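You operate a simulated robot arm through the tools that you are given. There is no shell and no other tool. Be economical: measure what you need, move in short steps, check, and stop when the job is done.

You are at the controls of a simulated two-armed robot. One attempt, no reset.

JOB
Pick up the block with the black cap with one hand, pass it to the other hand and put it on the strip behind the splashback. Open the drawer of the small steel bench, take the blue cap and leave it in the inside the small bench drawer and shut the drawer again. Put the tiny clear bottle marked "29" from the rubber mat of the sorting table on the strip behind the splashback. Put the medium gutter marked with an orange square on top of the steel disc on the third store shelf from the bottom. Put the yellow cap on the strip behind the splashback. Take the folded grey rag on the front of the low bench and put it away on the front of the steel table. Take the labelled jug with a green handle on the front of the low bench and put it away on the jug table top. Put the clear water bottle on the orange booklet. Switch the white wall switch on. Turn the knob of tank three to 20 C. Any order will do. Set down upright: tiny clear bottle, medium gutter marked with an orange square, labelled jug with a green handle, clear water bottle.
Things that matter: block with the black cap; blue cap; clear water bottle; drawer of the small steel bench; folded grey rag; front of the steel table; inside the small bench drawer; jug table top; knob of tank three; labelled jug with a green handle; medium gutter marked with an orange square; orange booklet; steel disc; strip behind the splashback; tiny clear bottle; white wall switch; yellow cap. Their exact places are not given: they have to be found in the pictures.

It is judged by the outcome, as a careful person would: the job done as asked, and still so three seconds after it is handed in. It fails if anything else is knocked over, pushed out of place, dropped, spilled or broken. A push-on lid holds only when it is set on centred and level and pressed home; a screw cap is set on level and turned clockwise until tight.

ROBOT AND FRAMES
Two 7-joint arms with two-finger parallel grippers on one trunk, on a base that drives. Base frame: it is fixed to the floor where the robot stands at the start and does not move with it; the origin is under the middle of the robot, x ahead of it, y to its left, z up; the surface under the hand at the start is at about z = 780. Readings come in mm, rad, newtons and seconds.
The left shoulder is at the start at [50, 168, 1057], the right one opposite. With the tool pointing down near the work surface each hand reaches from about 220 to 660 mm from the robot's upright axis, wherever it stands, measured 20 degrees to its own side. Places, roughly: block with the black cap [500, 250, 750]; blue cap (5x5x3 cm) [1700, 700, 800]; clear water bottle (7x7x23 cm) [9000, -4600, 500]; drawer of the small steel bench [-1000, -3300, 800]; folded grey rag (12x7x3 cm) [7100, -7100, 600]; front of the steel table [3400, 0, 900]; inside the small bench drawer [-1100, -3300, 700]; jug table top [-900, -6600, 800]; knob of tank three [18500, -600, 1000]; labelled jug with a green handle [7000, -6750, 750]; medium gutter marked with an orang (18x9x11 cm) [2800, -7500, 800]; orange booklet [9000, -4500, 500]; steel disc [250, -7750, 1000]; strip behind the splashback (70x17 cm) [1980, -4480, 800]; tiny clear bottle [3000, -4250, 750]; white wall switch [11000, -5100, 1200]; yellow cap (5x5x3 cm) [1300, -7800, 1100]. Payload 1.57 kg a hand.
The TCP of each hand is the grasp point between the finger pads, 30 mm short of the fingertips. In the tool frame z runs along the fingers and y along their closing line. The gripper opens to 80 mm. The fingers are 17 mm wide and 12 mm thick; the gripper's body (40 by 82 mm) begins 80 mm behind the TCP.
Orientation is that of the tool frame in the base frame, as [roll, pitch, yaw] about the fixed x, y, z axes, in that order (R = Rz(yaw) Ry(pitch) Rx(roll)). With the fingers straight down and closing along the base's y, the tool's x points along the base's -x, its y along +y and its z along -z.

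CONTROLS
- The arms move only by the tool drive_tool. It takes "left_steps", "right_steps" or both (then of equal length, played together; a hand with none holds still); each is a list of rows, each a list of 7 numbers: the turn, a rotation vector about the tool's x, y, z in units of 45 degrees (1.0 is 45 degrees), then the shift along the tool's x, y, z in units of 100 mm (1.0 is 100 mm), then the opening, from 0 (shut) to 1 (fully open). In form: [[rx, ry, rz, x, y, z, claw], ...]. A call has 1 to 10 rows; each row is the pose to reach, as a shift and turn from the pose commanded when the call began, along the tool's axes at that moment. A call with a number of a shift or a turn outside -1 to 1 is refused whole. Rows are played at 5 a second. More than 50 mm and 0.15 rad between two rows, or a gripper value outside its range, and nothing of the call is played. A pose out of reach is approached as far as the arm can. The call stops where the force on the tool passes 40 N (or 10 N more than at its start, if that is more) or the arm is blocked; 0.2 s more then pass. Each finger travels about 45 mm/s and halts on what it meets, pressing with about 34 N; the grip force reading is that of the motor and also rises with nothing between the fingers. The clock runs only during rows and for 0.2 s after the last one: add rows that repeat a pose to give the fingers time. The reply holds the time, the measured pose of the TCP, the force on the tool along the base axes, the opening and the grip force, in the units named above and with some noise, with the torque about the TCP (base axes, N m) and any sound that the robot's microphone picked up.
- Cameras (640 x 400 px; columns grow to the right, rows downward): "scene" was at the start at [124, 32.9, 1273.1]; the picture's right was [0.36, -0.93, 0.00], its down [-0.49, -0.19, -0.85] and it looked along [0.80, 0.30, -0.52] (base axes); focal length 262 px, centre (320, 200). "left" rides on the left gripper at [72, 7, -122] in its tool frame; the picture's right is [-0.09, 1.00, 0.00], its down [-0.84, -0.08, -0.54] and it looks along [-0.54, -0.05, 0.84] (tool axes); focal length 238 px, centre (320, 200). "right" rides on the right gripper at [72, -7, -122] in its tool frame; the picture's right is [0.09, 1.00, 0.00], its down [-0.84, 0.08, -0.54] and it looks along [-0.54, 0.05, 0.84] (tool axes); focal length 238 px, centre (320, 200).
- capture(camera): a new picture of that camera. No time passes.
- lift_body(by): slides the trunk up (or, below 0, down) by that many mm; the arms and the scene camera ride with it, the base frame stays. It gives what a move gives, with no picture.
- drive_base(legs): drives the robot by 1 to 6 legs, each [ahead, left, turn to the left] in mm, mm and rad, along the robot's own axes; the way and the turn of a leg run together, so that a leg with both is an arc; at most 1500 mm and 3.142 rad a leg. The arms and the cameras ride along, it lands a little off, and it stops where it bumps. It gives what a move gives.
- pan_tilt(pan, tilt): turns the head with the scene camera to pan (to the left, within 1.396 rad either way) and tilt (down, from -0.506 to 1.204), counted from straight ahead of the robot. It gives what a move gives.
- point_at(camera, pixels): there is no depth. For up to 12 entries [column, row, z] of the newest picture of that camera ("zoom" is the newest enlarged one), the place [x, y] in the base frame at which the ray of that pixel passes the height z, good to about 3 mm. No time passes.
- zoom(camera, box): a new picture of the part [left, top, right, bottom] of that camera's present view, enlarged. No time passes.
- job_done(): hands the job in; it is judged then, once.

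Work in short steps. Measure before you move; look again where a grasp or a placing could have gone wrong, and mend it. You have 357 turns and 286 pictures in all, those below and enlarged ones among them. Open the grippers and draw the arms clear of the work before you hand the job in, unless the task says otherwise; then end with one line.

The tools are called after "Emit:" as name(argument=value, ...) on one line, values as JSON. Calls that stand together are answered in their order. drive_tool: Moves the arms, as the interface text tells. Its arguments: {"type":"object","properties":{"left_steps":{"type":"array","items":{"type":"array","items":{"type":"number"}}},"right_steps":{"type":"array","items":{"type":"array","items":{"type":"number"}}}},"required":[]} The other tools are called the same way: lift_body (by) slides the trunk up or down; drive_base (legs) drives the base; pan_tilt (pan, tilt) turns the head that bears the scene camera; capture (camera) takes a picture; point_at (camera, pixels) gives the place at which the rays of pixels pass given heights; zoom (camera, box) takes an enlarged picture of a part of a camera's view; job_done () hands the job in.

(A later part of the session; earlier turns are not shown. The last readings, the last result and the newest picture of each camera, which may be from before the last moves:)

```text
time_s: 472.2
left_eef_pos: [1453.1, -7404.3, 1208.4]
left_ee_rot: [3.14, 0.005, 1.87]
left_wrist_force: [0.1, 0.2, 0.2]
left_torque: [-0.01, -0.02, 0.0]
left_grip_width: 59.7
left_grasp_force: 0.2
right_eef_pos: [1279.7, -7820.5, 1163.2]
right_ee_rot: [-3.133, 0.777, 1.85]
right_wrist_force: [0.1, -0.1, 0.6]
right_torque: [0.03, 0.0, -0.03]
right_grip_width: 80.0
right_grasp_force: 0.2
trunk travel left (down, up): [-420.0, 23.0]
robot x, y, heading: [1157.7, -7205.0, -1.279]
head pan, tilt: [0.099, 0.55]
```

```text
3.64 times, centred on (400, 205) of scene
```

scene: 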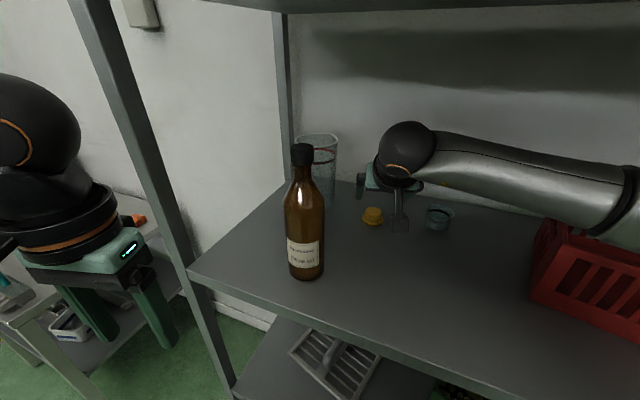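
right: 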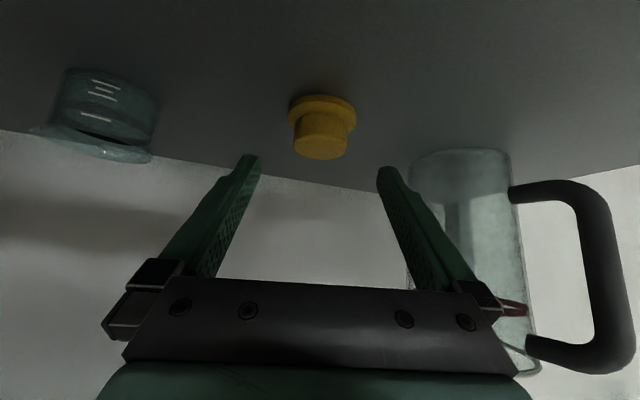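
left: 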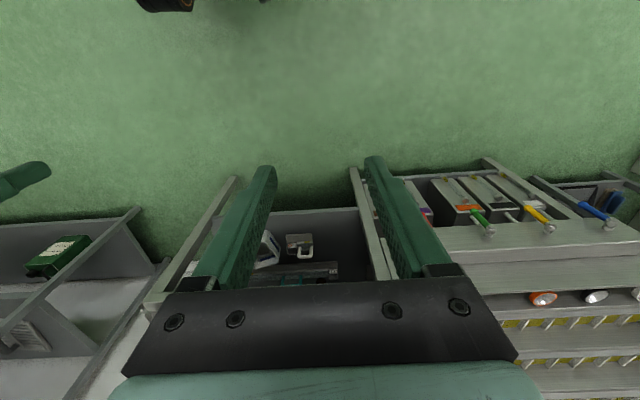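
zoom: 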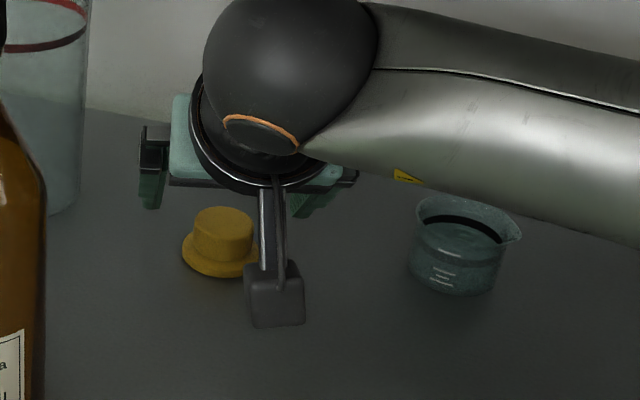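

Centred. For pads to meet the cap's diameter with tips above the flange, I go to TCP [1282,-7834,1134] and close.

Emit:
drive_tool(right_steps=[[0, 0, 0, 0.05, -0.01, 0.15, 1], [0, 0, 0, 0.11, -0.018, 0.3, 1], [0, 0, 0, 0.11, -0.018, 0.3, 0.7], [0, 0, 0, 0.11, -0.018, 0.3, 0.4], [0, 0, 0, 0.11, -0.018, 0.3, 0.2], [0, 0, 0, 0.11, -0.018, 0.3, 0], [0, 0, 0, 0.11, -0.018, 0.3, 0]])

Emit:
capture(camera="right")

```text
time_s: 473.8
left_eef_pos: [1454.4, -7403.5, 1209.1]
left_ee_rot: [3.14, 0.004, 1.87]
left_wrist_force: [-0.3, 0.0, 0.1]
left_torque: [-0.01, 0.02, 0.03]
left_grip_width: 59.9
left_grasp_force: 0.0
right_eef_pos: [1280.9, -7834.2, 1136.1]
right_ee_rot: [-3.133, 0.781, 1.849]
right_wrist_force: [1.3, -1.3, 7.1]
right_torque: [-0.1, -0.19, 0.0]
right_grip_width: 37.6
right_grasp_force: 29.6
trunk travel left (down, up): [-420.0, 23.0]
robot x, y, heading: [1158.2, -7202.6, -1.275]
head pan, tilt: [0.099, 0.55]
```

```text
141 pictures are left
```

right: 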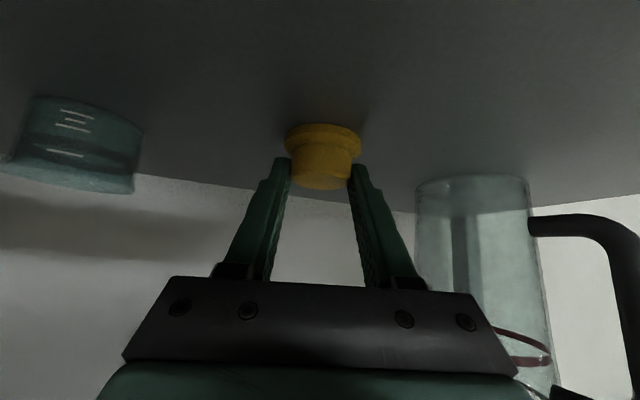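

Held at 37.6 mm. I lift with the trunk 20 mm, then retreat back and up along the tool axis.

Emit:
lift_body(by=20)

Emit:
drive_tool(right_steps=[[0, 0, 0, -0.2, 0, -0.2, 0], [0, 0, 0, -0.4, 0, -0.5, 0], [0, 0, 0, -0.4, 0, -0.8, 0], [0, 0, 0, -0.4, 0, -1, 0]])

Emit:
capture(camera="right")

```text
time_s: 474.5
left_eef_pos: [1455.1, -7404.8, 1228.8]
left_ee_rot: [3.141, 0.0, 1.87]
left_wrist_force: [0.5, 0.5, -0.8]
left_torque: [0.01, 0.0, 0.02]
left_grip_width: 59.9
left_grasp_force: 0.0
right_eef_pos: [1280.5, -7832.6, 1151.9]
right_ee_rot: [-3.13, 0.777, 1.852]
right_wrist_force: [0.9, -1.0, -0.6]
right_torque: [-0.02, -0.02, 0.01]
right_grip_width: 37.2
right_grasp_force: 33.9
trunk travel left (down, up): [-440.0, 3.0]
robot x, y, heading: [1159.9, -7202.9, -1.274]
head pan, tilt: [0.099, 0.55]
```

```text
time_s: 475.5
left_eef_pos: [1454.5, -7402.9, 1227.8]
left_ee_rot: [3.14, 0.004, 1.871]
left_wrist_force: [0.0, -0.2, 0.1]
left_torque: [0.0, 0.03, -0.02]
left_grip_width: 60.0
left_grasp_force: 0.1
right_eef_pos: [1269.3, -7791.2, 1253.7]
right_ee_rot: [-3.133, 0.779, 1.851]
right_wrist_force: [0.6, -0.2, 0.3]
right_torque: [0.0, -0.01, 0.0]
right_grip_width: 37.1
right_grasp_force: 34.0
trunk travel left (down, up): [-440.0, 3.0]
robot x, y, heading: [1154.6, -7204.8, -1.275]
head pan, tilt: [0.099, 0.55]
```

```text
140 pictures are left
```

right: 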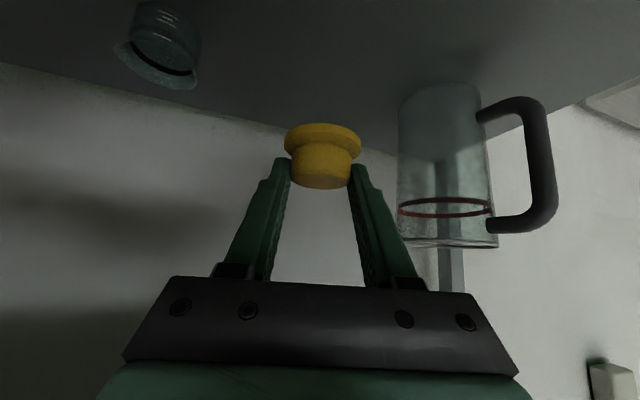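

Cap secured. I back out, turn to face +y and drive to the strip.

Emit:
drive_base(legs=[[-450, 0, 0], [0, 0, 2.846], [1450, 0, 0], [0, -790, 0]])

Emit:
pan_tilt(pan=-0.15, tilt=0.65)

Emit:
capture(camera="scene")

```text
time_s: 498.8
left_eef_pos: [1428.6, -4997.7, 1228.4]
left_ee_rot: [3.141, 0.003, -1.481]
left_wrist_force: [0.1, -0.5, -0.1]
left_torque: [0.03, 0.01, -0.03]
left_grip_width: 60.3
left_grasp_force: 0.1
right_eef_pos: [1690.3, -4655.3, 1252.8]
right_ee_rot: [-3.133, 0.778, -1.5]
right_wrist_force: [0.0, -0.9, -0.3]
right_torque: [0.01, 0.02, 0.01]
right_grip_width: 37.3
right_grasp_force: 34.2
trunk travel left (down, up): [-440.0, 3.0]
robot x, y, heading: [1676.9, -5256.1, 1.657]
head pan, tilt: [0.099, 0.55]
```

```text
time_s: 499.5
left_eef_pos: [1429.4, -4997.9, 1228.0]
left_ee_rot: [3.139, 0.0, -1.482]
left_wrist_force: [-0.6, 0.0, 0.1]
left_torque: [0.0, 0.02, -0.03]
left_grip_width: 60.1
left_grasp_force: 0.0
right_eef_pos: [1690.0, -4655.5, 1253.1]
right_ee_rot: [-3.134, 0.778, -1.501]
right_wrist_force: [-0.3, 0.3, -1.2]
right_torque: [-0.01, 0.01, -0.01]
right_grip_width: 37.1
right_grasp_force: 33.9
trunk travel left (down, up): [-440.0, 3.0]
robot x, y, heading: [1677.8, -5254.0, 1.656]
head pan, tilt: [-0.15, 0.649]
```

```text
139 pictures are left
```

scene: 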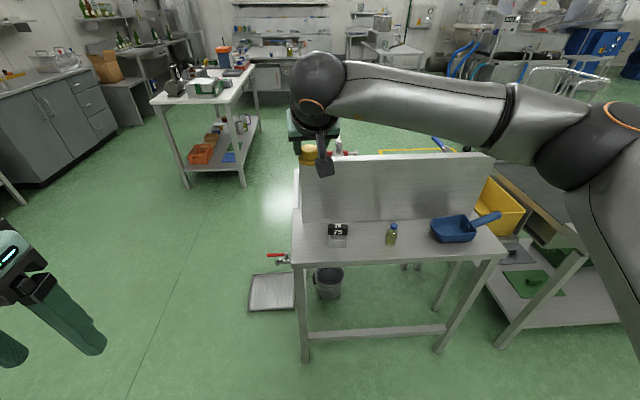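

I correct the heading, strafe 133 mm right and go forward 150 mm.

Emit:
drive_base(legs=[[0, 0, -0.085], [0, -133, 0], [150, 0, 0]])

Emit:
capture(camera="scene")

Emit:
capture(camera="right")

```text
time_s: 502.8
left_eef_pos: [1585.4, -4827.1, 1228.4]
left_ee_rot: [3.141, 0.001, -1.571]
left_wrist_force: [0.2, 0.0, -0.4]
left_torque: [0.0, 0.02, -0.02]
left_grip_width: 60.0
left_grasp_force: 0.0
right_eef_pos: [1876.0, -4509.9, 1251.4]
right_ee_rot: [-3.134, 0.778, -1.589]
right_wrist_force: [0.6, -0.5, -0.5]
right_torque: [0.0, -0.03, 0.0]
right_grip_width: 37.3
right_grasp_force: 33.5
trunk travel left (down, up): [-440.0, 3.0]
robot x, y, heading: [1813.7, -5107.6, 1.568]
head pan, tilt: [-0.15, 0.649]
```

```text
138 pictures are left
```

scene: 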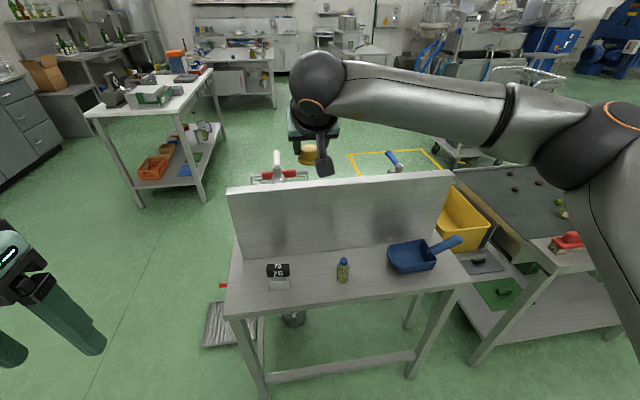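

```text
137 pictures are left
```

right: 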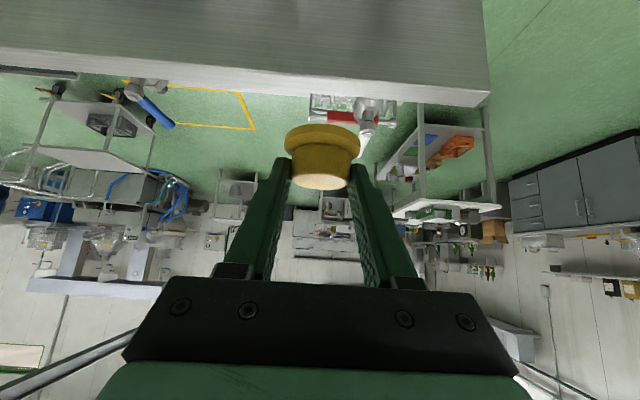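

Cap would land at about [1876,-4495], between block and bottle. I lower the trunk 330 mm and look.

Emit:
lift_body(by=-330)

Emit:
capture(camera="scene")

Emit:
capture(camera="right")

```text
time_s: 506.1
left_eef_pos: [1585.6, -4829.2, 898.5]
left_ee_rot: [3.141, 0.003, -1.572]
left_wrist_force: [0.2, -0.8, 0.2]
left_torque: [0.01, 0.0, 0.02]
left_grip_width: 59.6
left_grasp_force: 0.1
right_eef_pos: [1875.8, -4511.3, 922.7]
right_ee_rot: [-3.133, 0.779, -1.589]
right_wrist_force: [-1.4, 0.0, 0.4]
right_torque: [-0.01, 0.02, 0.0]
right_grip_width: 37.4
right_grasp_force: 34.1
trunk travel left (down, up): [-110.0, 333.0]
robot x, y, heading: [1808.3, -5110.0, 1.572]
head pan, tilt: [-0.15, 0.649]
```

```text
136 pictures are left
```

scene: 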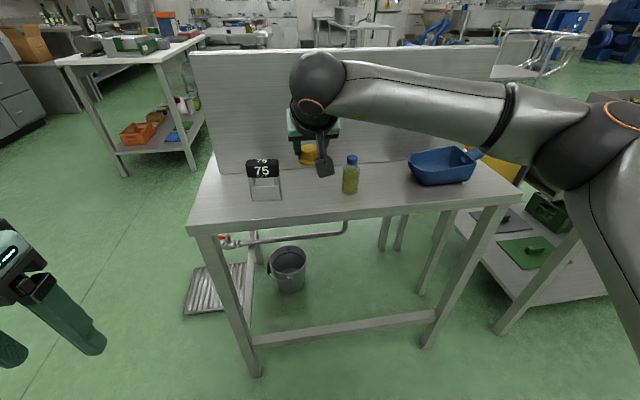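

```text
135 pictures are left
```

right: 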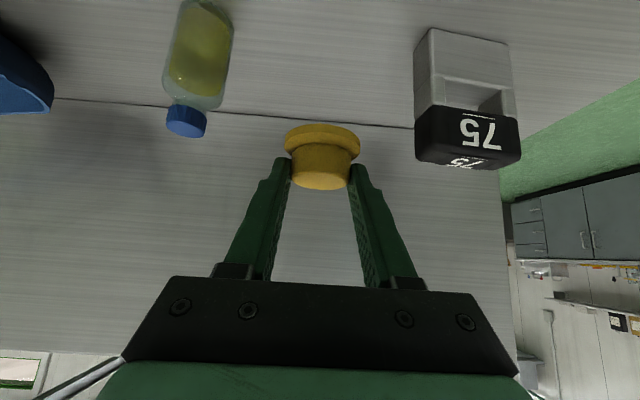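

Well clear on both sides. Lower 68 mm more, then feel down.

Emit:
lift_body(by=-70)

Emit:
drive_tool(right_steps=[[0, 0, 0, 0.035, 0, 0.036, 0], [0, 0, 0, 0.063, 0, 0.064, 0], [0, 0, 0, 0.077, 0, 0.078, 0], [0, 0, 0, 0.077, 0, 0.078, 0]])

Emit:
drive_tool(right_steps=[[0, 0, 0, 0.014, 0, 0.014, 0], [0, 0, 0, 0.028, 0, 0.028, 0], [0, 0, 0, 0.042, 0, 0.042, 0], [0, 0, 0, 0.042, 0, 0.042, 0]])

Emit:
zoom(camera="scene", box=[220, 120, 400, 230])

```text
time_s: 507.1
left_eef_pos: [1583.9, -4829.1, 828.0]
left_ee_rot: [3.14, 0.004, -1.571]
left_wrist_force: [0.4, -0.1, 0.3]
left_torque: [0.0, -0.02, -0.02]
left_grip_width: 60.1
left_grasp_force: 0.1
right_eef_pos: [1875.5, -4511.1, 853.0]
right_ee_rot: [-3.133, 0.778, -1.587]
right_wrist_force: [0.5, 0.2, -0.6]
right_torque: [0.0, 0.01, 0.03]
right_grip_width: 37.2
right_grasp_force: 34.0
trunk travel left (down, up): [-40.0, 403.0]
robot x, y, heading: [1808.5, -5107.2, 1.569]
head pan, tilt: [-0.15, 0.649]
```

```text
time_s: 508.1
left_eef_pos: [1585.8, -4828.9, 828.4]
left_ee_rot: [3.14, 0.004, -1.57]
left_wrist_force: [0.3, 0.1, -0.8]
left_torque: [0.04, 0.0, 0.01]
left_grip_width: 60.0
left_grasp_force: 0.0
right_eef_pos: [1876.3, -4511.3, 841.2]
right_ee_rot: [-3.133, 0.779, -1.588]
right_wrist_force: [-0.1, 0.6, 0.0]
right_torque: [-0.01, -0.03, -0.01]
right_grip_width: 37.2
right_grasp_force: 34.1
trunk travel left (down, up): [-40.0, 403.0]
robot x, y, heading: [1812.0, -5108.6, 1.572]
head pan, tilt: [-0.15, 0.649]
```

```text
time_s: 509.1
left_eef_pos: [1585.8, -4828.7, 827.2]
left_ee_rot: [3.141, 0.002, -1.572]
left_wrist_force: [-0.1, 0.3, -0.3]
left_torque: [-0.01, 0.01, -0.05]
left_grip_width: 60.1
left_grasp_force: 0.2
right_eef_pos: [1876.3, -4511.7, 836.3]
right_ee_rot: [-3.133, 0.78, -1.589]
right_wrist_force: [0.8, -1.3, 0.5]
right_torque: [0.0, 0.02, 0.0]
right_grip_width: 37.0
right_grasp_force: 34.1
trunk travel left (down, up): [-40.0, 403.0]
robot x, y, heading: [1811.5, -5108.0, 1.567]
head pan, tilt: [-0.15, 0.649]
```

```text
3.56 times, centred on (310, 175) of scene
```

zoom: 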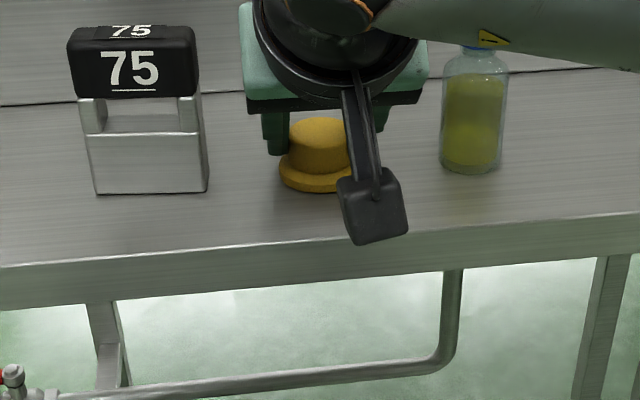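

Nearly down; I go on 2 mm at a time.

Emit:
drive_tool(right_steps=[[0, 0, 0, 0.014, 0, 0.014, 0], [0, 0, 0, 0.014, 0, 0.014, 0]])

Emit:
drive_tool(right_steps=[[0, 0, 0, 0.014, 0, 0.014, 0], [0, 0, 0, 0.014, 0, 0.014, 0]])

Emit:
drive_tool(right_steps=[[0, 0, 0, 0.014, 0, 0.014, 0], [0, 0, 0, 0.014, 0, 0.014, 0]])

```text
time_s: 509.8
left_eef_pos: [1584.7, -4828.4, 828.7]
left_ee_rot: [3.139, 0.003, -1.572]
left_wrist_force: [-0.9, -1.4, -0.2]
left_torque: [0.01, 0.0, 0.0]
left_grip_width: 60.2
left_grasp_force: 0.0
right_eef_pos: [1876.5, -4511.8, 835.2]
right_ee_rot: [-3.132, 0.783, -1.591]
right_wrist_force: [1.5, 0.8, 4.3]
right_torque: [0.05, 0.03, -0.03]
right_grip_width: 37.2
right_grasp_force: 33.9
trunk travel left (down, up): [-40.0, 403.0]
robot x, y, heading: [1810.5, -5108.9, 1.571]
head pan, tilt: [-0.15, 0.649]
```

```text
time_s: 510.4
left_eef_pos: [1586.2, -4830.0, 828.2]
left_ee_rot: [3.139, 0.002, -1.571]
left_wrist_force: [-0.4, 0.1, 0.4]
left_torque: [0.0, -0.01, 0.02]
left_grip_width: 59.9
left_grasp_force: 0.2
right_eef_pos: [1875.4, -4511.1, 834.7]
right_ee_rot: [-3.134, 0.786, -1.591]
right_wrist_force: [3.1, 0.4, 13.9]
right_torque: [-0.01, -0.02, -0.04]
right_grip_width: 37.2
right_grasp_force: 33.4
trunk travel left (down, up): [-40.0, 403.0]
robot x, y, heading: [1811.7, -5109.1, 1.57]
head pan, tilt: [-0.15, 0.649]
```

```text
time_s: 510.9
left_eef_pos: [1585.2, -4831.2, 829.2]
left_ee_rot: [3.14, 0.006, -1.57]
left_wrist_force: [-0.1, -0.9, 0.4]
left_torque: [0.0, -0.01, -0.01]
left_grip_width: 60.1
left_grasp_force: 0.2
right_eef_pos: [1876.1, -4511.2, 835.7]
right_ee_rot: [-3.135, 0.787, -1.59]
right_wrist_force: [3.2, -1.0, 23.7]
right_torque: [-0.05, -0.08, -0.05]
right_grip_width: 37.1
right_grasp_force: 34.0
trunk travel left (down, up): [-40.0, 403.0]
robot x, y, heading: [1807.6, -5106.9, 1.568]
head pan, tilt: [-0.15, 0.649]
```

On the strip (24 N). I ease up 3 mm, open partly, and withdraw back and up.

Emit:
drive_tool(right_steps=[[0, 0, 0, -0.025, 0, -0.025, 0], [0, 0, 0, -0.025, 0, -0.025, 0.3], [0, 0, 0, -0.025, 0, -0.025, 0.6], [0, 0, 0, -0.025, 0, -0.025, 0.7], [0, 0, 0, -0.025, 0, -0.025, 0.7], [0, 0, 0, -0.025, 0, -0.4, 0.7], [0, 0, 0, -0.025, 0, -0.8, 0.7], [0, 0, 0, -0.025, 0, -1, 0.7]])

Emit:
lift_body(by=200)

Emit:
drive_base(legs=[[-250, 0, 0]])

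Emit:
capture(camera="scene")

Emit:
zoom(camera="scene", box=[190, 100, 470, 260])

```text
time_s: 512.8
left_eef_pos: [1584.6, -4828.8, 829.1]
left_ee_rot: [3.14, 0.003, -1.573]
left_wrist_force: [-0.5, 0.2, -0.3]
left_torque: [-0.01, 0.01, -0.01]
left_grip_width: 60.1
left_grasp_force: 0.0
right_eef_pos: [1873.7, -4580.4, 903.4]
right_ee_rot: [-3.131, 0.777, -1.588]
right_wrist_force: [-0.1, 0.6, 0.0]
right_torque: [0.03, -0.02, -0.04]
right_grip_width: 56.0
right_grasp_force: 0.0
trunk travel left (down, up): [-40.0, 403.0]
robot x, y, heading: [1809.2, -5108.9, 1.57]
head pan, tilt: [-0.15, 0.649]
```

```text
time_s: 514.9
left_eef_pos: [1586.2, -4828.5, 1028.5]
left_ee_rot: [3.139, 0.003, -1.571]
left_wrist_force: [0.2, -0.1, -0.1]
left_torque: [0.0, -0.01, 0.01]
left_grip_width: 60.3
left_grasp_force: 0.1
right_eef_pos: [1874.2, -4580.4, 1103.2]
right_ee_rot: [-3.132, 0.778, -1.588]
right_wrist_force: [0.5, 0.2, -0.3]
right_torque: [0.02, 0.0, 0.0]
right_grip_width: 56.0
right_grasp_force: 0.0
trunk travel left (down, up): [-240.0, 203.0]
robot x, y, heading: [1809.8, -5105.6, 1.567]
head pan, tilt: [-0.15, 0.649]
```

```text
time_s: 516.8
left_eef_pos: [1584.9, -5082.5, 1028.0]
left_ee_rot: [3.14, 0.004, -1.572]
left_wrist_force: [-0.3, 0.3, 0.0]
left_torque: [0.0, 0.01, -0.03]
left_grip_width: 59.9
left_grasp_force: 0.0
right_eef_pos: [1875.1, -4834.0, 1104.6]
right_ee_rot: [-3.132, 0.779, -1.59]
right_wrist_force: [-0.7, -0.3, 0.5]
right_torque: [0.04, 0.04, 0.02]
right_grip_width: 56.3
right_grasp_force: 0.0
trunk travel left (down, up): [-240.0, 203.0]
robot x, y, heading: [1806.2, -5361.7, 1.567]
head pan, tilt: [-0.15, 0.649]
```

```text
133 pictures are left
```

scene: 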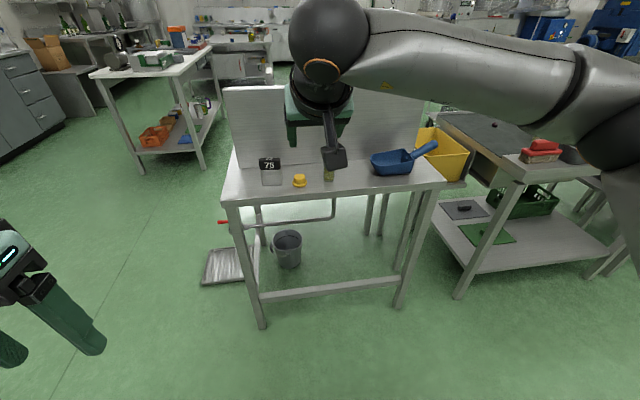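

```text
2.29 times, centred on (330, 180) of scene
```

zoom: 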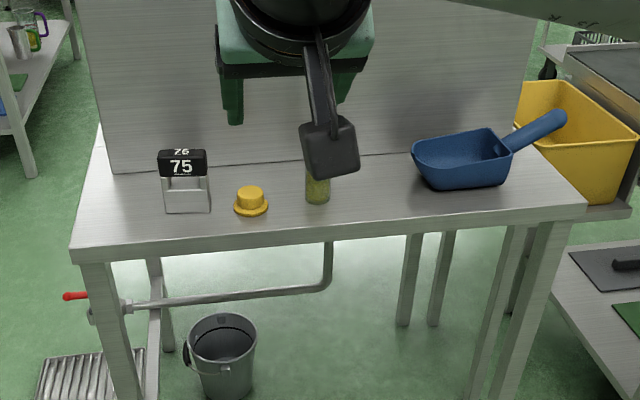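

All three items are on the strip. Next the low bench with rag and jug at about [7000,-6900]. I turn to face +x, straighten the right hand and look.

Emit:
drive_tool(right_steps=[[0, 0.17, 0, 0, 0, 0, 1], [0, 0.34, 0, 0, 0, 0, 1], [0, 0.51, 0, 0, 0, 0, 1], [0, 0.68, 0, 0, 0, 0, 1], [0, 0.84, 0, 0, 0, 0, 1], [0, 1, 0, 0, 0, 0, 1]])

Emit:
drive_base(legs=[[-350, 0, 0], [0, 0, -1.568]])

Emit:
pan_tilt(pan=-0.1, tilt=0.3)

Emit:
capture(camera="scene")

```text
time_s: 518.2
left_eef_pos: [1585.3, -5083.8, 1027.6]
left_ee_rot: [3.139, 0.002, -1.572]
left_wrist_force: [0.1, 0.2, -0.1]
left_torque: [0.0, -0.01, 0.0]
left_grip_width: 59.9
left_grasp_force: 0.1
right_eef_pos: [1874.4, -4834.0, 1103.3]
right_ee_rot: [-3.136, -0.008, -1.594]
right_wrist_force: [0.4, 0.2, 0.7]
right_torque: [-0.03, 0.01, -0.02]
right_grip_width: 80.1
right_grasp_force: 0.0
trunk travel left (down, up): [-240.0, 203.0]
robot x, y, heading: [1808.3, -5361.7, 1.57]
head pan, tilt: [-0.15, 0.649]
```

```text
time_s: 524.3
left_eef_pos: [2090.6, -5487.8, 1028.6]
left_ee_rot: [3.14, 0.004, 3.129]
left_wrist_force: [-0.3, -0.4, -0.1]
left_torque: [0.01, -0.02, 0.0]
left_grip_width: 60.0
left_grasp_force: 0.1
right_eef_pos: [2334.9, -5779.8, 1103.2]
right_ee_rot: [-3.136, -0.008, 3.105]
right_wrist_force: [0.4, -0.2, 0.1]
right_torque: [-0.03, -0.01, -0.02]
right_grip_width: 80.0
right_grasp_force: 0.0
trunk travel left (down, up): [-240.0, 203.0]
robot x, y, heading: [1808.4, -5710.8, -0.012]
head pan, tilt: [-0.15, 0.649]
```

```text
time_s: 525.1
left_eef_pos: [2089.8, -5488.3, 1028.6]
left_ee_rot: [3.139, 0.001, 3.129]
left_wrist_force: [-0.6, -0.1, -0.1]
left_torque: [0.02, -0.01, 0.03]
left_grip_width: 60.1
left_grasp_force: 0.1
right_eef_pos: [2335.5, -5778.8, 1102.7]
right_ee_rot: [-3.136, -0.006, 3.105]
right_wrist_force: [-0.1, -0.2, 0.0]
right_torque: [0.0, -0.01, 0.0]
right_grip_width: 80.1
right_grasp_force: 0.0
trunk travel left (down, up): [-240.0, 203.0]
robot x, y, heading: [1808.7, -5711.2, -0.008]
head pan, tilt: [-0.099, 0.3]
```

```text
131 pictures are left
```

scene: 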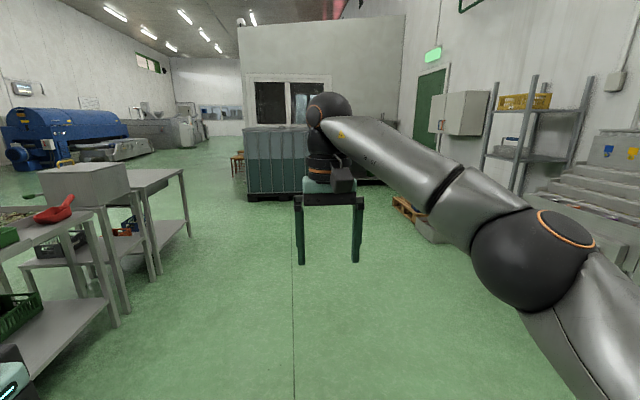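

Clear floor ahead. I drive 2400 mm on, then look towards the low bench.

Emit:
point_at(camera="scene", pixels=[[247, 200, 0], [325, 195, 0], [415, 213, 0], [430, 240, 0], [515, 200, 0], [190, 235, 0]])

Emit:
drive_base(legs=[[1300, 0, 0.008], [1100, 0, 0]])

Emit:
pan_tilt(pan=-0.3, tilt=0.4)

Emit:
capture(camera="scene")

```text
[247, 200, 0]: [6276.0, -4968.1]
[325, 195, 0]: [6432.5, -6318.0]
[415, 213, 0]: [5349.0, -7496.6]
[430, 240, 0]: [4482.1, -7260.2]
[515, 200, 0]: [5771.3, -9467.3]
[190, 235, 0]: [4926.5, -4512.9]
```

```text
time_s: 536.9
left_eef_pos: [4503.8, -5525.3, 1027.9]
left_ee_rot: [3.14, 0.002, 3.135]
left_wrist_force: [0.0, -0.3, 0.0]
left_torque: [0.01, 0.01, 0.01]
left_grip_width: 60.0
left_grasp_force: 0.0
right_eef_pos: [4749.4, -5816.0, 1103.1]
right_ee_rot: [-3.136, -0.006, 3.109]
right_wrist_force: [0.4, -0.3, 0.1]
right_torque: [0.01, 0.01, 0.0]
right_grip_width: 80.1
right_grasp_force: 0.1
trunk travel left (down, up): [-240.0, 203.0]
robot x, y, heading: [4219.6, -5745.6, -0.009]
head pan, tilt: [-0.099, 0.3]
```

```text
time_s: 537.6
left_eef_pos: [4503.1, -5524.4, 1027.9]
left_ee_rot: [3.138, 0.0, 3.133]
left_wrist_force: [-0.2, -0.7, -0.2]
left_torque: [-0.02, -0.02, 0.0]
left_grip_width: 60.3
left_grasp_force: 0.1
right_eef_pos: [4748.8, -5817.3, 1103.3]
right_ee_rot: [-3.135, -0.007, 3.109]
right_wrist_force: [-0.9, -0.1, 0.3]
right_torque: [0.03, 0.01, -0.03]
right_grip_width: 80.0
right_grasp_force: 0.0
trunk travel left (down, up): [-240.0, 203.0]
robot x, y, heading: [4221.4, -5750.3, -0.011]
head pan, tilt: [-0.3, 0.4]
```

```text
130 pictures are left
```

scene: 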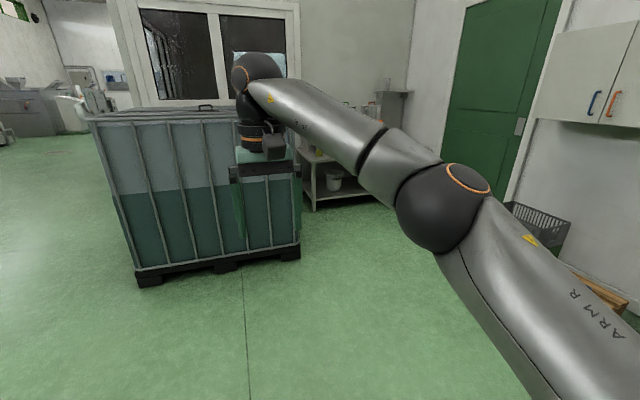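

The low bench is behind the green container near the door. I strafe right 950 mm and look.

Emit:
point_at(camera="scene", pixels=[[300, 258, 0], [137, 285, 0], [313, 210, 0], [395, 205, 0], [590, 290, 0], [505, 225, 0]])

Emit:
drive_base(legs=[[0, -900, 0.01]])

Emit:
pan_tilt(pan=0.1, tilt=0.4)

Emit:
capture(camera="scene")

```text
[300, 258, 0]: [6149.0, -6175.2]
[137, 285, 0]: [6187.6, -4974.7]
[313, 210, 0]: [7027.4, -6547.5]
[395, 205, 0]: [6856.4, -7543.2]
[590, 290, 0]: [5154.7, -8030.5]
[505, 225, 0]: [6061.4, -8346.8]
```

```text
time_s: 545.8
left_eef_pos: [4495.9, -6408.4, 1028.0]
left_ee_rot: [3.141, 0.001, 3.14]
left_wrist_force: [-0.8, 0.6, 0.1]
left_torque: [-0.03, 0.01, -0.01]
left_grip_width: 60.0
left_grasp_force: 0.1
right_eef_pos: [4745.0, -6698.3, 1102.9]
right_ee_rot: [-3.135, -0.006, 3.117]
right_wrist_force: [-0.1, -0.4, 0.9]
right_torque: [0.02, 0.01, 0.01]
right_grip_width: 80.0
right_grasp_force: 0.0
trunk travel left (down, up): [-240.0, 203.0]
robot x, y, heading: [4212.9, -6631.7, 0.001]
head pan, tilt: [-0.3, 0.4]
```

```text
time_s: 546.7
left_eef_pos: [4495.9, -6408.8, 1028.6]
left_ee_rot: [3.139, 0.004, -3.141]
left_wrist_force: [-0.1, -0.2, 0.4]
left_torque: [0.03, -0.04, -0.03]
left_grip_width: 60.0
left_grasp_force: 0.1
right_eef_pos: [4745.2, -6698.7, 1103.6]
right_ee_rot: [-3.134, -0.009, 3.116]
right_wrist_force: [0.1, -0.4, 0.2]
right_torque: [0.01, 0.0, -0.01]
right_grip_width: 79.9
right_grasp_force: 0.0
trunk travel left (down, up): [-240.0, 203.0]
robot x, y, heading: [4218.6, -6634.6, -0.004]
head pan, tilt: [0.099, 0.4]
```

```text
129 pictures are left
```

scene: 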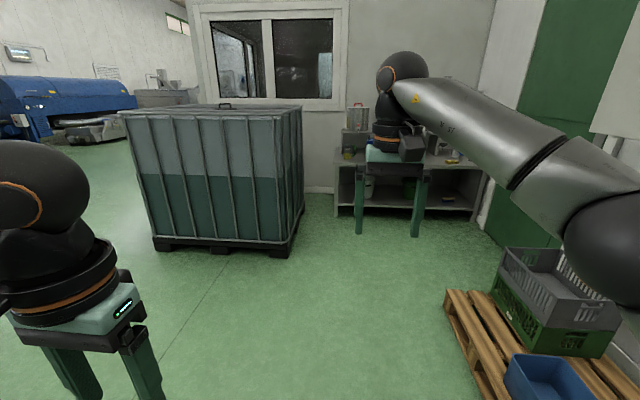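

Emit:
point_at(camera="scene", pixels=[[445, 292, 120], [482, 400, 120], [275, 258, 0], [301, 110, 1000], [301, 110, 1100], [335, 215, 0], [480, 222, 0], [338, 155, 700], [338, 155, 600], [478, 165, 700]])

Emit:
zoom(camera="scene", box=[310, 80, 490, 230])

```text
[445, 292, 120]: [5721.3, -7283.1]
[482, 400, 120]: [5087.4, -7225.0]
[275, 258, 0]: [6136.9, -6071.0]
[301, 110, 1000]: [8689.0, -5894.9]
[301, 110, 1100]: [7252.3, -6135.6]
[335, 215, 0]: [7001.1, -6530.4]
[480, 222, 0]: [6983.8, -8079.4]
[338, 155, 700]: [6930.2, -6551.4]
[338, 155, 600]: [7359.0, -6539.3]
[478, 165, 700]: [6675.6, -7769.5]
```

```text
2.67 times, centred on (400, 155) of scene
```

zoom: 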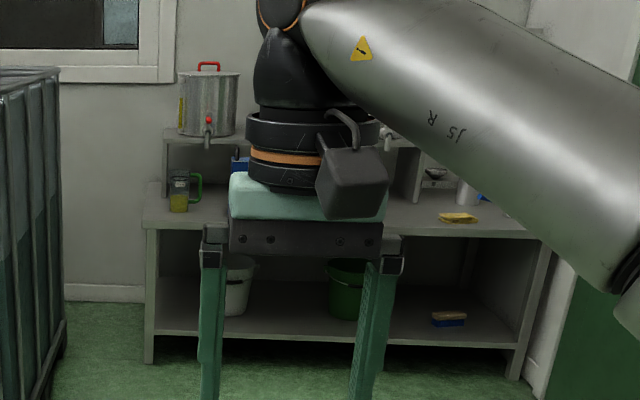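

The jug with green handle is at zoom (183,190). I shift 60 mm right and drive 1750 mm ahead.

Emit:
drive_base(legs=[[0, -70, 0.004], [1000, 0, 0], [750, 0, 0]])

Emit:
pan_tilt(pan=0.0, tilt=0.6)

Emit:
capture(camera="scene")

```text
time_s: 556.4
left_eef_pos: [6233.2, -6448.4, 1027.8]
left_ee_rot: [3.14, 0.001, -3.123]
left_wrist_force: [0.4, -1.0, -0.3]
left_torque: [0.03, -0.03, -0.02]
left_grip_width: 60.0
left_grasp_force: 0.2
right_eef_pos: [6488.0, -6733.3, 1102.8]
right_ee_rot: [-3.136, -0.007, 3.138]
right_wrist_force: [-0.4, 0.5, 0.0]
right_torque: [-0.01, 0.03, 0.0]
right_grip_width: 80.1
right_grasp_force: 0.1
trunk travel left (down, up): [-240.0, 203.0]
robot x, y, heading: [5959.7, -6678.3, 0.019]
head pan, tilt: [0.099, 0.4]
```

```text
time_s: 557.1
left_eef_pos: [6233.3, -6450.2, 1028.7]
left_ee_rot: [3.14, 0.003, -3.122]
left_wrist_force: [-0.2, 0.2, 0.1]
left_torque: [0.0, 0.03, 0.0]
left_grip_width: 60.0
left_grasp_force: 0.0
right_eef_pos: [6488.8, -6734.3, 1103.7]
right_ee_rot: [-3.135, -0.006, 3.135]
right_wrist_force: [1.0, 0.2, -0.1]
right_torque: [0.02, -0.01, -0.02]
right_grip_width: 80.1
right_grasp_force: 0.1
trunk travel left (down, up): [-240.0, 203.0]
robot x, y, heading: [5957.4, -6680.7, 0.019]
head pan, tilt: [0.0, 0.6]
```

```text
127 pictures are left
```

scene: 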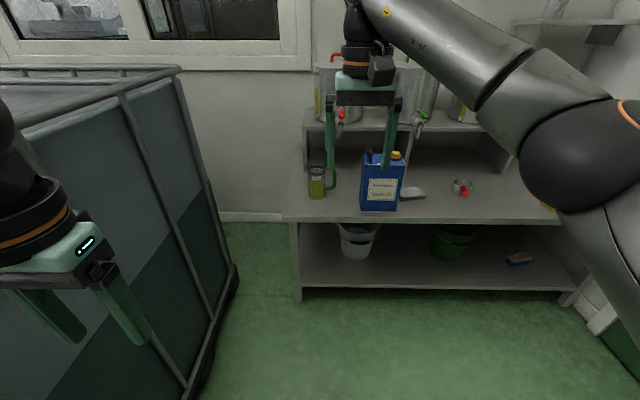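

Emit:
zoom(camera="scene", box=[280, 130, 480, 250])

Emit:
point_at(camera="scene", pixels=[[296, 300, 0], [287, 222, 700], [287, 222, 650], [317, 195, 700], [317, 195, 650], [412, 195, 700], [412, 195, 650], [550, 224, 700]])

```text
3.20 times, centred on (380, 190) of scene
```

zoom: 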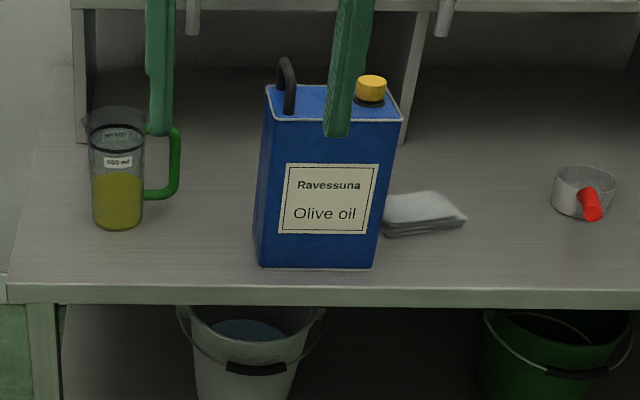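

```text
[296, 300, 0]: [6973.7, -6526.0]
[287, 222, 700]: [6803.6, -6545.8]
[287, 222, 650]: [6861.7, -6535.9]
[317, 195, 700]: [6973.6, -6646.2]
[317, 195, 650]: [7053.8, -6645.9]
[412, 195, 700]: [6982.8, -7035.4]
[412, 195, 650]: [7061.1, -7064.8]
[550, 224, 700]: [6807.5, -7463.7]
```

The jug (oil inside, "…ml" label, green handle towards -y) and the grey rag beside the blue can are seen. The bench top is about z 565. I strafe 250 mm right for a second view.

Emit:
drive_base(legs=[[150, -250, -0.019]])

Emit:
pan_tilt(pan=0.15, tilt=0.7)

Emit:
capture(camera="scene")

Emit:
zoom(camera="scene", box=[200, 130, 400, 250])

```text
time_s: 560.0
left_eef_pos: [6391.2, -6711.1, 1028.7]
left_ee_rot: [3.141, 0.001, 3.139]
left_wrist_force: [-0.3, -0.9, 0.4]
left_torque: [-0.01, -0.01, -0.02]
left_grip_width: 60.3
left_grasp_force: 0.0
right_eef_pos: [6639.2, -6999.9, 1103.3]
right_ee_rot: [-3.135, -0.007, 3.115]
right_wrist_force: [-0.4, -0.4, 0.3]
right_torque: [-0.03, 0.0, 0.01]
right_grip_width: 80.2
right_grasp_force: 0.0
trunk travel left (down, up): [-240.0, 203.0]
robot x, y, heading: [6110.5, -6937.8, -0.005]
head pan, tilt: [0.0, 0.6]
```

```text
time_s: 560.6
left_eef_pos: [6389.7, -6710.5, 1027.4]
left_ee_rot: [3.139, 0.002, 3.14]
left_wrist_force: [0.2, 1.2, -0.4]
left_torque: [0.01, 0.01, -0.01]
left_grip_width: 59.7
left_grasp_force: 0.1
right_eef_pos: [6638.6, -7000.5, 1104.5]
right_ee_rot: [-3.133, -0.007, 3.113]
right_wrist_force: [-0.4, -0.6, 0.9]
right_torque: [0.0, 0.01, -0.04]
right_grip_width: 79.9
right_grasp_force: 0.0
trunk travel left (down, up): [-240.0, 203.0]
robot x, y, heading: [6109.6, -6936.7, -0.004]
head pan, tilt: [0.15, 0.7]
```

```text
125 pictures are left
```

scene: 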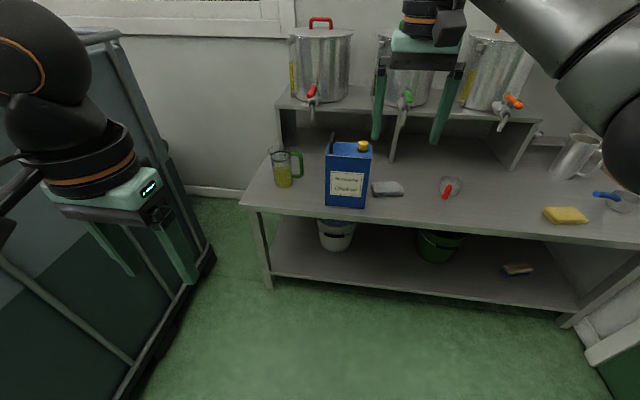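

```text
3.20 times, centred on (300, 190) of scene
```

zoom: 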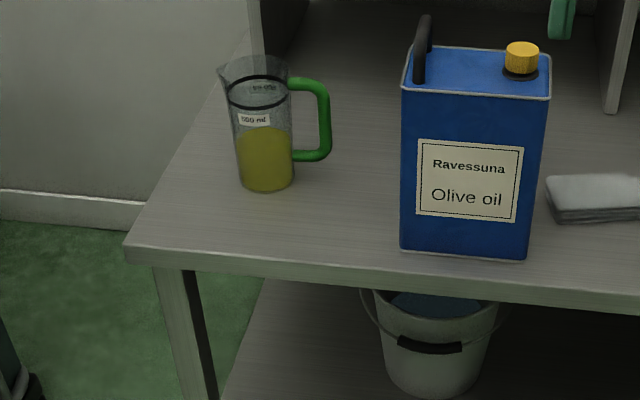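

Emit:
point_at(camera="zoom", pixels=[[127, 247, 600], [127, 247, 570], [127, 247, 640], [266, 180, 600], [266, 180, 570], [325, 150, 650], [325, 100, 700], [258, 68, 750], [258, 68, 780], [595, 205, 600], [595, 205, 570]])

Emit:
point_at(camera="scene", pixels=[[268, 288, 0], [572, 324, 0]])

```text
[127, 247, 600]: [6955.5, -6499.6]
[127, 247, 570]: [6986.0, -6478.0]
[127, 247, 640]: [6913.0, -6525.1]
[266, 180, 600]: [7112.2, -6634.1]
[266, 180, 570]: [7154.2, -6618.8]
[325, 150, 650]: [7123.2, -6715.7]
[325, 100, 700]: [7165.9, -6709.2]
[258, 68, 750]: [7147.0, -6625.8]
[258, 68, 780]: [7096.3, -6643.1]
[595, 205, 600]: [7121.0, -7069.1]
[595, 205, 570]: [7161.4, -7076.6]
```

```text
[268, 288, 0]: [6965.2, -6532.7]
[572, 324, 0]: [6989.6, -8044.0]
```

Bench z about 600; jug axis [7112,-6634], rim about z 771, handle bar near [7115,-6714], z 650–745. I check the can and the upper shelf for clearance, and turn the left hand 90 degrees.

Emit:
point_at(camera="zoom", pixels=[[402, 248, 600], [527, 258, 600], [402, 92, 800], [405, 48, 800], [550, 98, 800], [550, 50, 800]])

Emit:
point_at(camera="scene", pixels=[[277, 105, 800], [277, 105, 850], [280, 160, 600], [540, 125, 850]])

Emit:
drive_tool(left_steps=[[0, 0, 0.17, 0, 0, 0, 1], [0, 0, 0.34, 0, 0, 0, 1], [0, 0, 0.51, 0, 0, 0, 1], [0, 0, 0.68, 0, 0, 0, 1], [0, 0, 0.84, 0, 0, 0, 1], [0, 0, 1, 0, 0, 0, 1]])

Emit:
drive_tool(left_steps=[[0, 0, 0.17, 0, 0, 0, 1], [0, 0, 0.34, 0, 0, 0, 1], [0, 0, 0.51, 0, 0, 0, 1], [0, 0, 0.68, 0, 0, 0, 1], [0, 0, 0.84, 0, 0, 0, 1], [0, 0, 1, 0, 0, 0, 1]])

```text
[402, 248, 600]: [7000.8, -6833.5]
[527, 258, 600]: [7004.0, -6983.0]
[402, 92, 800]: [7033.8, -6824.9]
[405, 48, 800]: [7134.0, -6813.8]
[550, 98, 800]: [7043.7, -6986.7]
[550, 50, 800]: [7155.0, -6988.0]
```

```text
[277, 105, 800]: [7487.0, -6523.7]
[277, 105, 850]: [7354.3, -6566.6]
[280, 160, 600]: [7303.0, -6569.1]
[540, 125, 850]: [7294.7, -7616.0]
```

```text
time_s: 562.0
left_eef_pos: [6390.6, -6710.0, 1027.9]
left_ee_rot: [3.138, 0.001, 2.35]
left_wrist_force: [0.0, -0.2, 0.8]
left_torque: [-0.03, 0.02, 0.01]
left_grip_width: 80.2
left_grasp_force: 0.0
right_eef_pos: [6637.3, -7000.8, 1103.7]
right_ee_rot: [-3.134, -0.006, 3.113]
right_wrist_force: [1.2, 0.0, -0.3]
right_torque: [-0.04, 0.01, -0.02]
right_grip_width: 79.9
right_grasp_force: 0.0
trunk travel left (down, up): [-240.0, 203.0]
robot x, y, heading: [6110.9, -6932.6, -0.01]
head pan, tilt: [0.15, 0.7]
```

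```text
time_s: 563.5
left_eef_pos: [6390.3, -6710.1, 1028.7]
left_ee_rot: [3.14, -0.002, 1.564]
left_wrist_force: [-0.2, -0.5, 0.1]
left_torque: [-0.01, 0.0, 0.01]
left_grip_width: 80.1
left_grasp_force: 0.1
right_eef_pos: [6638.1, -7001.1, 1102.9]
right_ee_rot: [-3.134, -0.008, 3.113]
right_wrist_force: [-0.3, -0.1, -0.2]
right_torque: [-0.01, 0.02, 0.03]
right_grip_width: 80.0
right_grasp_force: 0.0
trunk travel left (down, up): [-240.0, 203.0]
robot x, y, heading: [6107.9, -6933.2, -0.002]
head pan, tilt: [0.15, 0.7]
```

Left hand turned (closing along x, camera on the +y side). I move the right hand back and right, then drive forward 480 and lower the trunk 150.

Emit:
drive_tool(right_steps=[[0, 0, 0, 0.3, -0.3, 0, 1], [0, 0, 0, 0.6, -0.6, 0, 1], [0, 0, 0, 0.8, -0.8, 0, 1], [0, 0, 0, 1, -1, 0, 1]])

Emit:
drive_base(legs=[[480, 0, 0]])

Emit:
lift_body(by=-150)

Emit:
drive_tool(left_steps=[[0, 0, 0, 0, 0.3, 0, 1], [0, 0, 0, 0, 0.6, 0, 1], [0, 0, 0, 0, 1, 0, 1], [0, 0, 0, 0, 1, 0, 1]])

Emit:
capture(camera="left")

Emit:
capture(camera="scene")

```text
time_s: 564.5
left_eef_pos: [6389.5, -6711.1, 1028.4]
left_ee_rot: [3.137, -0.002, 1.568]
left_wrist_force: [0.6, 0.4, -0.3]
left_torque: [-0.03, -0.03, 0.0]
left_grip_width: 80.2
left_grasp_force: 0.3
right_eef_pos: [6533.1, -7097.9, 1105.1]
right_ee_rot: [-3.134, -0.007, 3.113]
right_wrist_force: [0.7, 0.0, -0.1]
right_torque: [0.03, 0.0, 0.02]
right_grip_width: 79.9
right_grasp_force: 0.1
trunk travel left (down, up): [-240.0, 203.0]
robot x, y, heading: [6112.3, -6933.6, -0.005]
head pan, tilt: [0.15, 0.7]
```

```text
time_s: 567.3
left_eef_pos: [6867.1, -6712.5, 1028.3]
left_ee_rot: [3.14, -0.001, 1.569]
left_wrist_force: [0.9, 0.5, 0.2]
left_torque: [-0.01, 0.03, -0.03]
left_grip_width: 80.1
left_grasp_force: 0.0
right_eef_pos: [7011.5, -7100.5, 1105.5]
right_ee_rot: [-3.135, -0.007, 3.114]
right_wrist_force: [0.4, -0.6, 0.1]
right_torque: [-0.02, -0.01, 0.0]
right_grip_width: 79.8
right_grasp_force: 0.0
trunk travel left (down, up): [-240.0, 203.0]
robot x, y, heading: [6586.1, -6937.9, -0.008]
head pan, tilt: [0.15, 0.7]
```

```text
time_s: 569.0
left_eef_pos: [6866.2, -6711.3, 877.9]
left_ee_rot: [3.138, -0.002, 1.566]
left_wrist_force: [0.5, -0.4, -0.2]
left_torque: [0.0, -0.02, 0.0]
left_grip_width: 80.0
left_grasp_force: 0.1
right_eef_pos: [7011.4, -7099.1, 955.9]
right_ee_rot: [-3.133, -0.006, 3.115]
right_wrist_force: [1.2, 0.4, 0.1]
right_torque: [0.03, 0.0, -0.03]
right_grip_width: 79.9
right_grasp_force: 0.0
trunk travel left (down, up): [-90.0, 353.0]
robot x, y, heading: [6589.3, -6936.1, -0.001]
head pan, tilt: [0.15, 0.7]
```

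```text
time_s: 570.0
left_eef_pos: [6967.5, -6711.6, 880.4]
left_ee_rot: [3.137, 0.0, 1.569]
left_wrist_force: [-1.0, -0.5, -0.4]
left_torque: [-0.02, 0.0, 0.03]
left_grip_width: 79.9
left_grasp_force: 0.1
right_eef_pos: [7011.0, -7099.7, 955.3]
right_ee_rot: [-3.133, -0.008, 3.115]
right_wrist_force: [-0.5, -0.3, 0.3]
right_torque: [-0.03, 0.0, -0.01]
right_grip_width: 80.1
right_grasp_force: 0.1
trunk travel left (down, up): [-90.0, 353.0]
robot x, y, heading: [6580.4, -6937.2, -0.006]
head pan, tilt: [0.15, 0.7]
```

```text
123 pictures are left
```

left: 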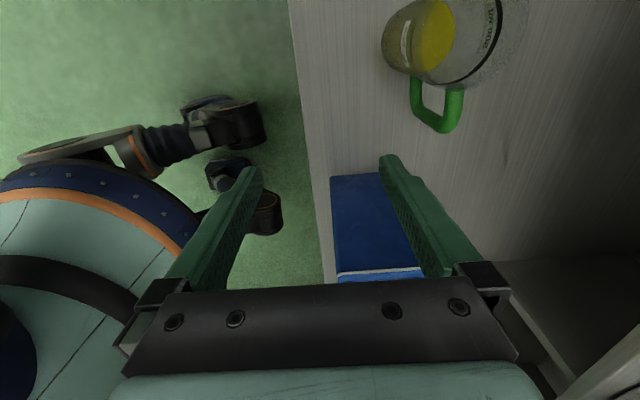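

```text
122 pictures are left
```

scene: 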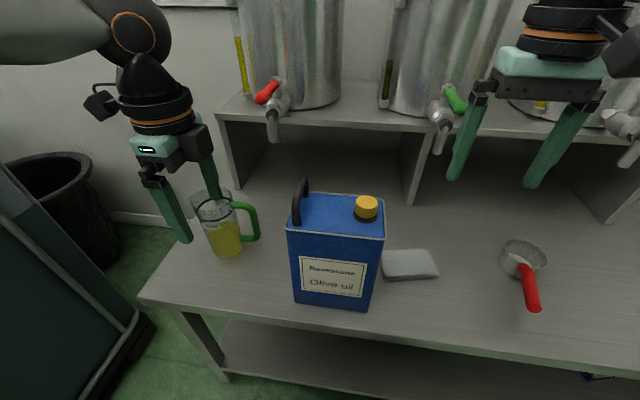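

Emit:
zoom(camera="left", box=[360, 0, 540, 150])

Emit:
zoom(camera="scene", box=[170, 160, 290, 270])

```text
2.67 times, centred on (450, 75) of left
```

zoom: 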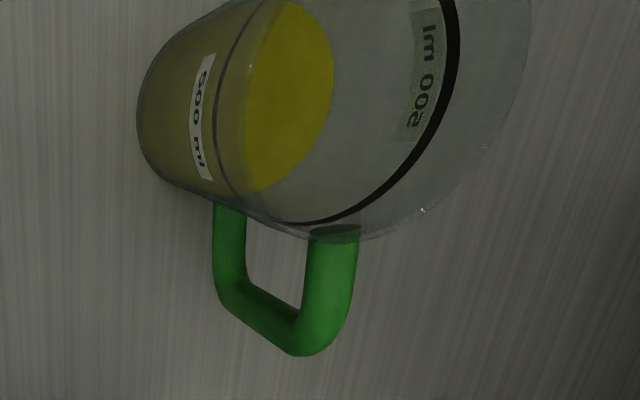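

```text
3.64 times, centred on (230, 215) of scene
```

zoom: 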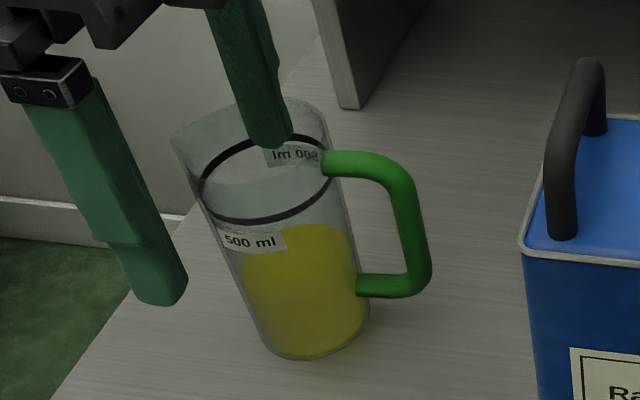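

Emit:
point_at(camera="left", pixels=[[446.3, 127, 740], [446.3, 127, 725], [416, 108, 660], [416, 108, 675]])

Emit:
point_at(camera="scene", pixels=[[253, 208, 740], [253, 208, 725], [257.5, 234, 660], [257.5, 234, 675], [222, 250, 600], [213, 205, 770]])

```text
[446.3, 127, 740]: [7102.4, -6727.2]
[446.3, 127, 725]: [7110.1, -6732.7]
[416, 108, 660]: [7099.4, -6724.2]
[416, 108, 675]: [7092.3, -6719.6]
```

```text
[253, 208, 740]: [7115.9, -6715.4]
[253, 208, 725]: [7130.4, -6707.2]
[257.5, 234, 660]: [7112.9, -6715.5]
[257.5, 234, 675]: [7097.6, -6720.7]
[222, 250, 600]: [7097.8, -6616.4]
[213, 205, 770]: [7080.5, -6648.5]
```

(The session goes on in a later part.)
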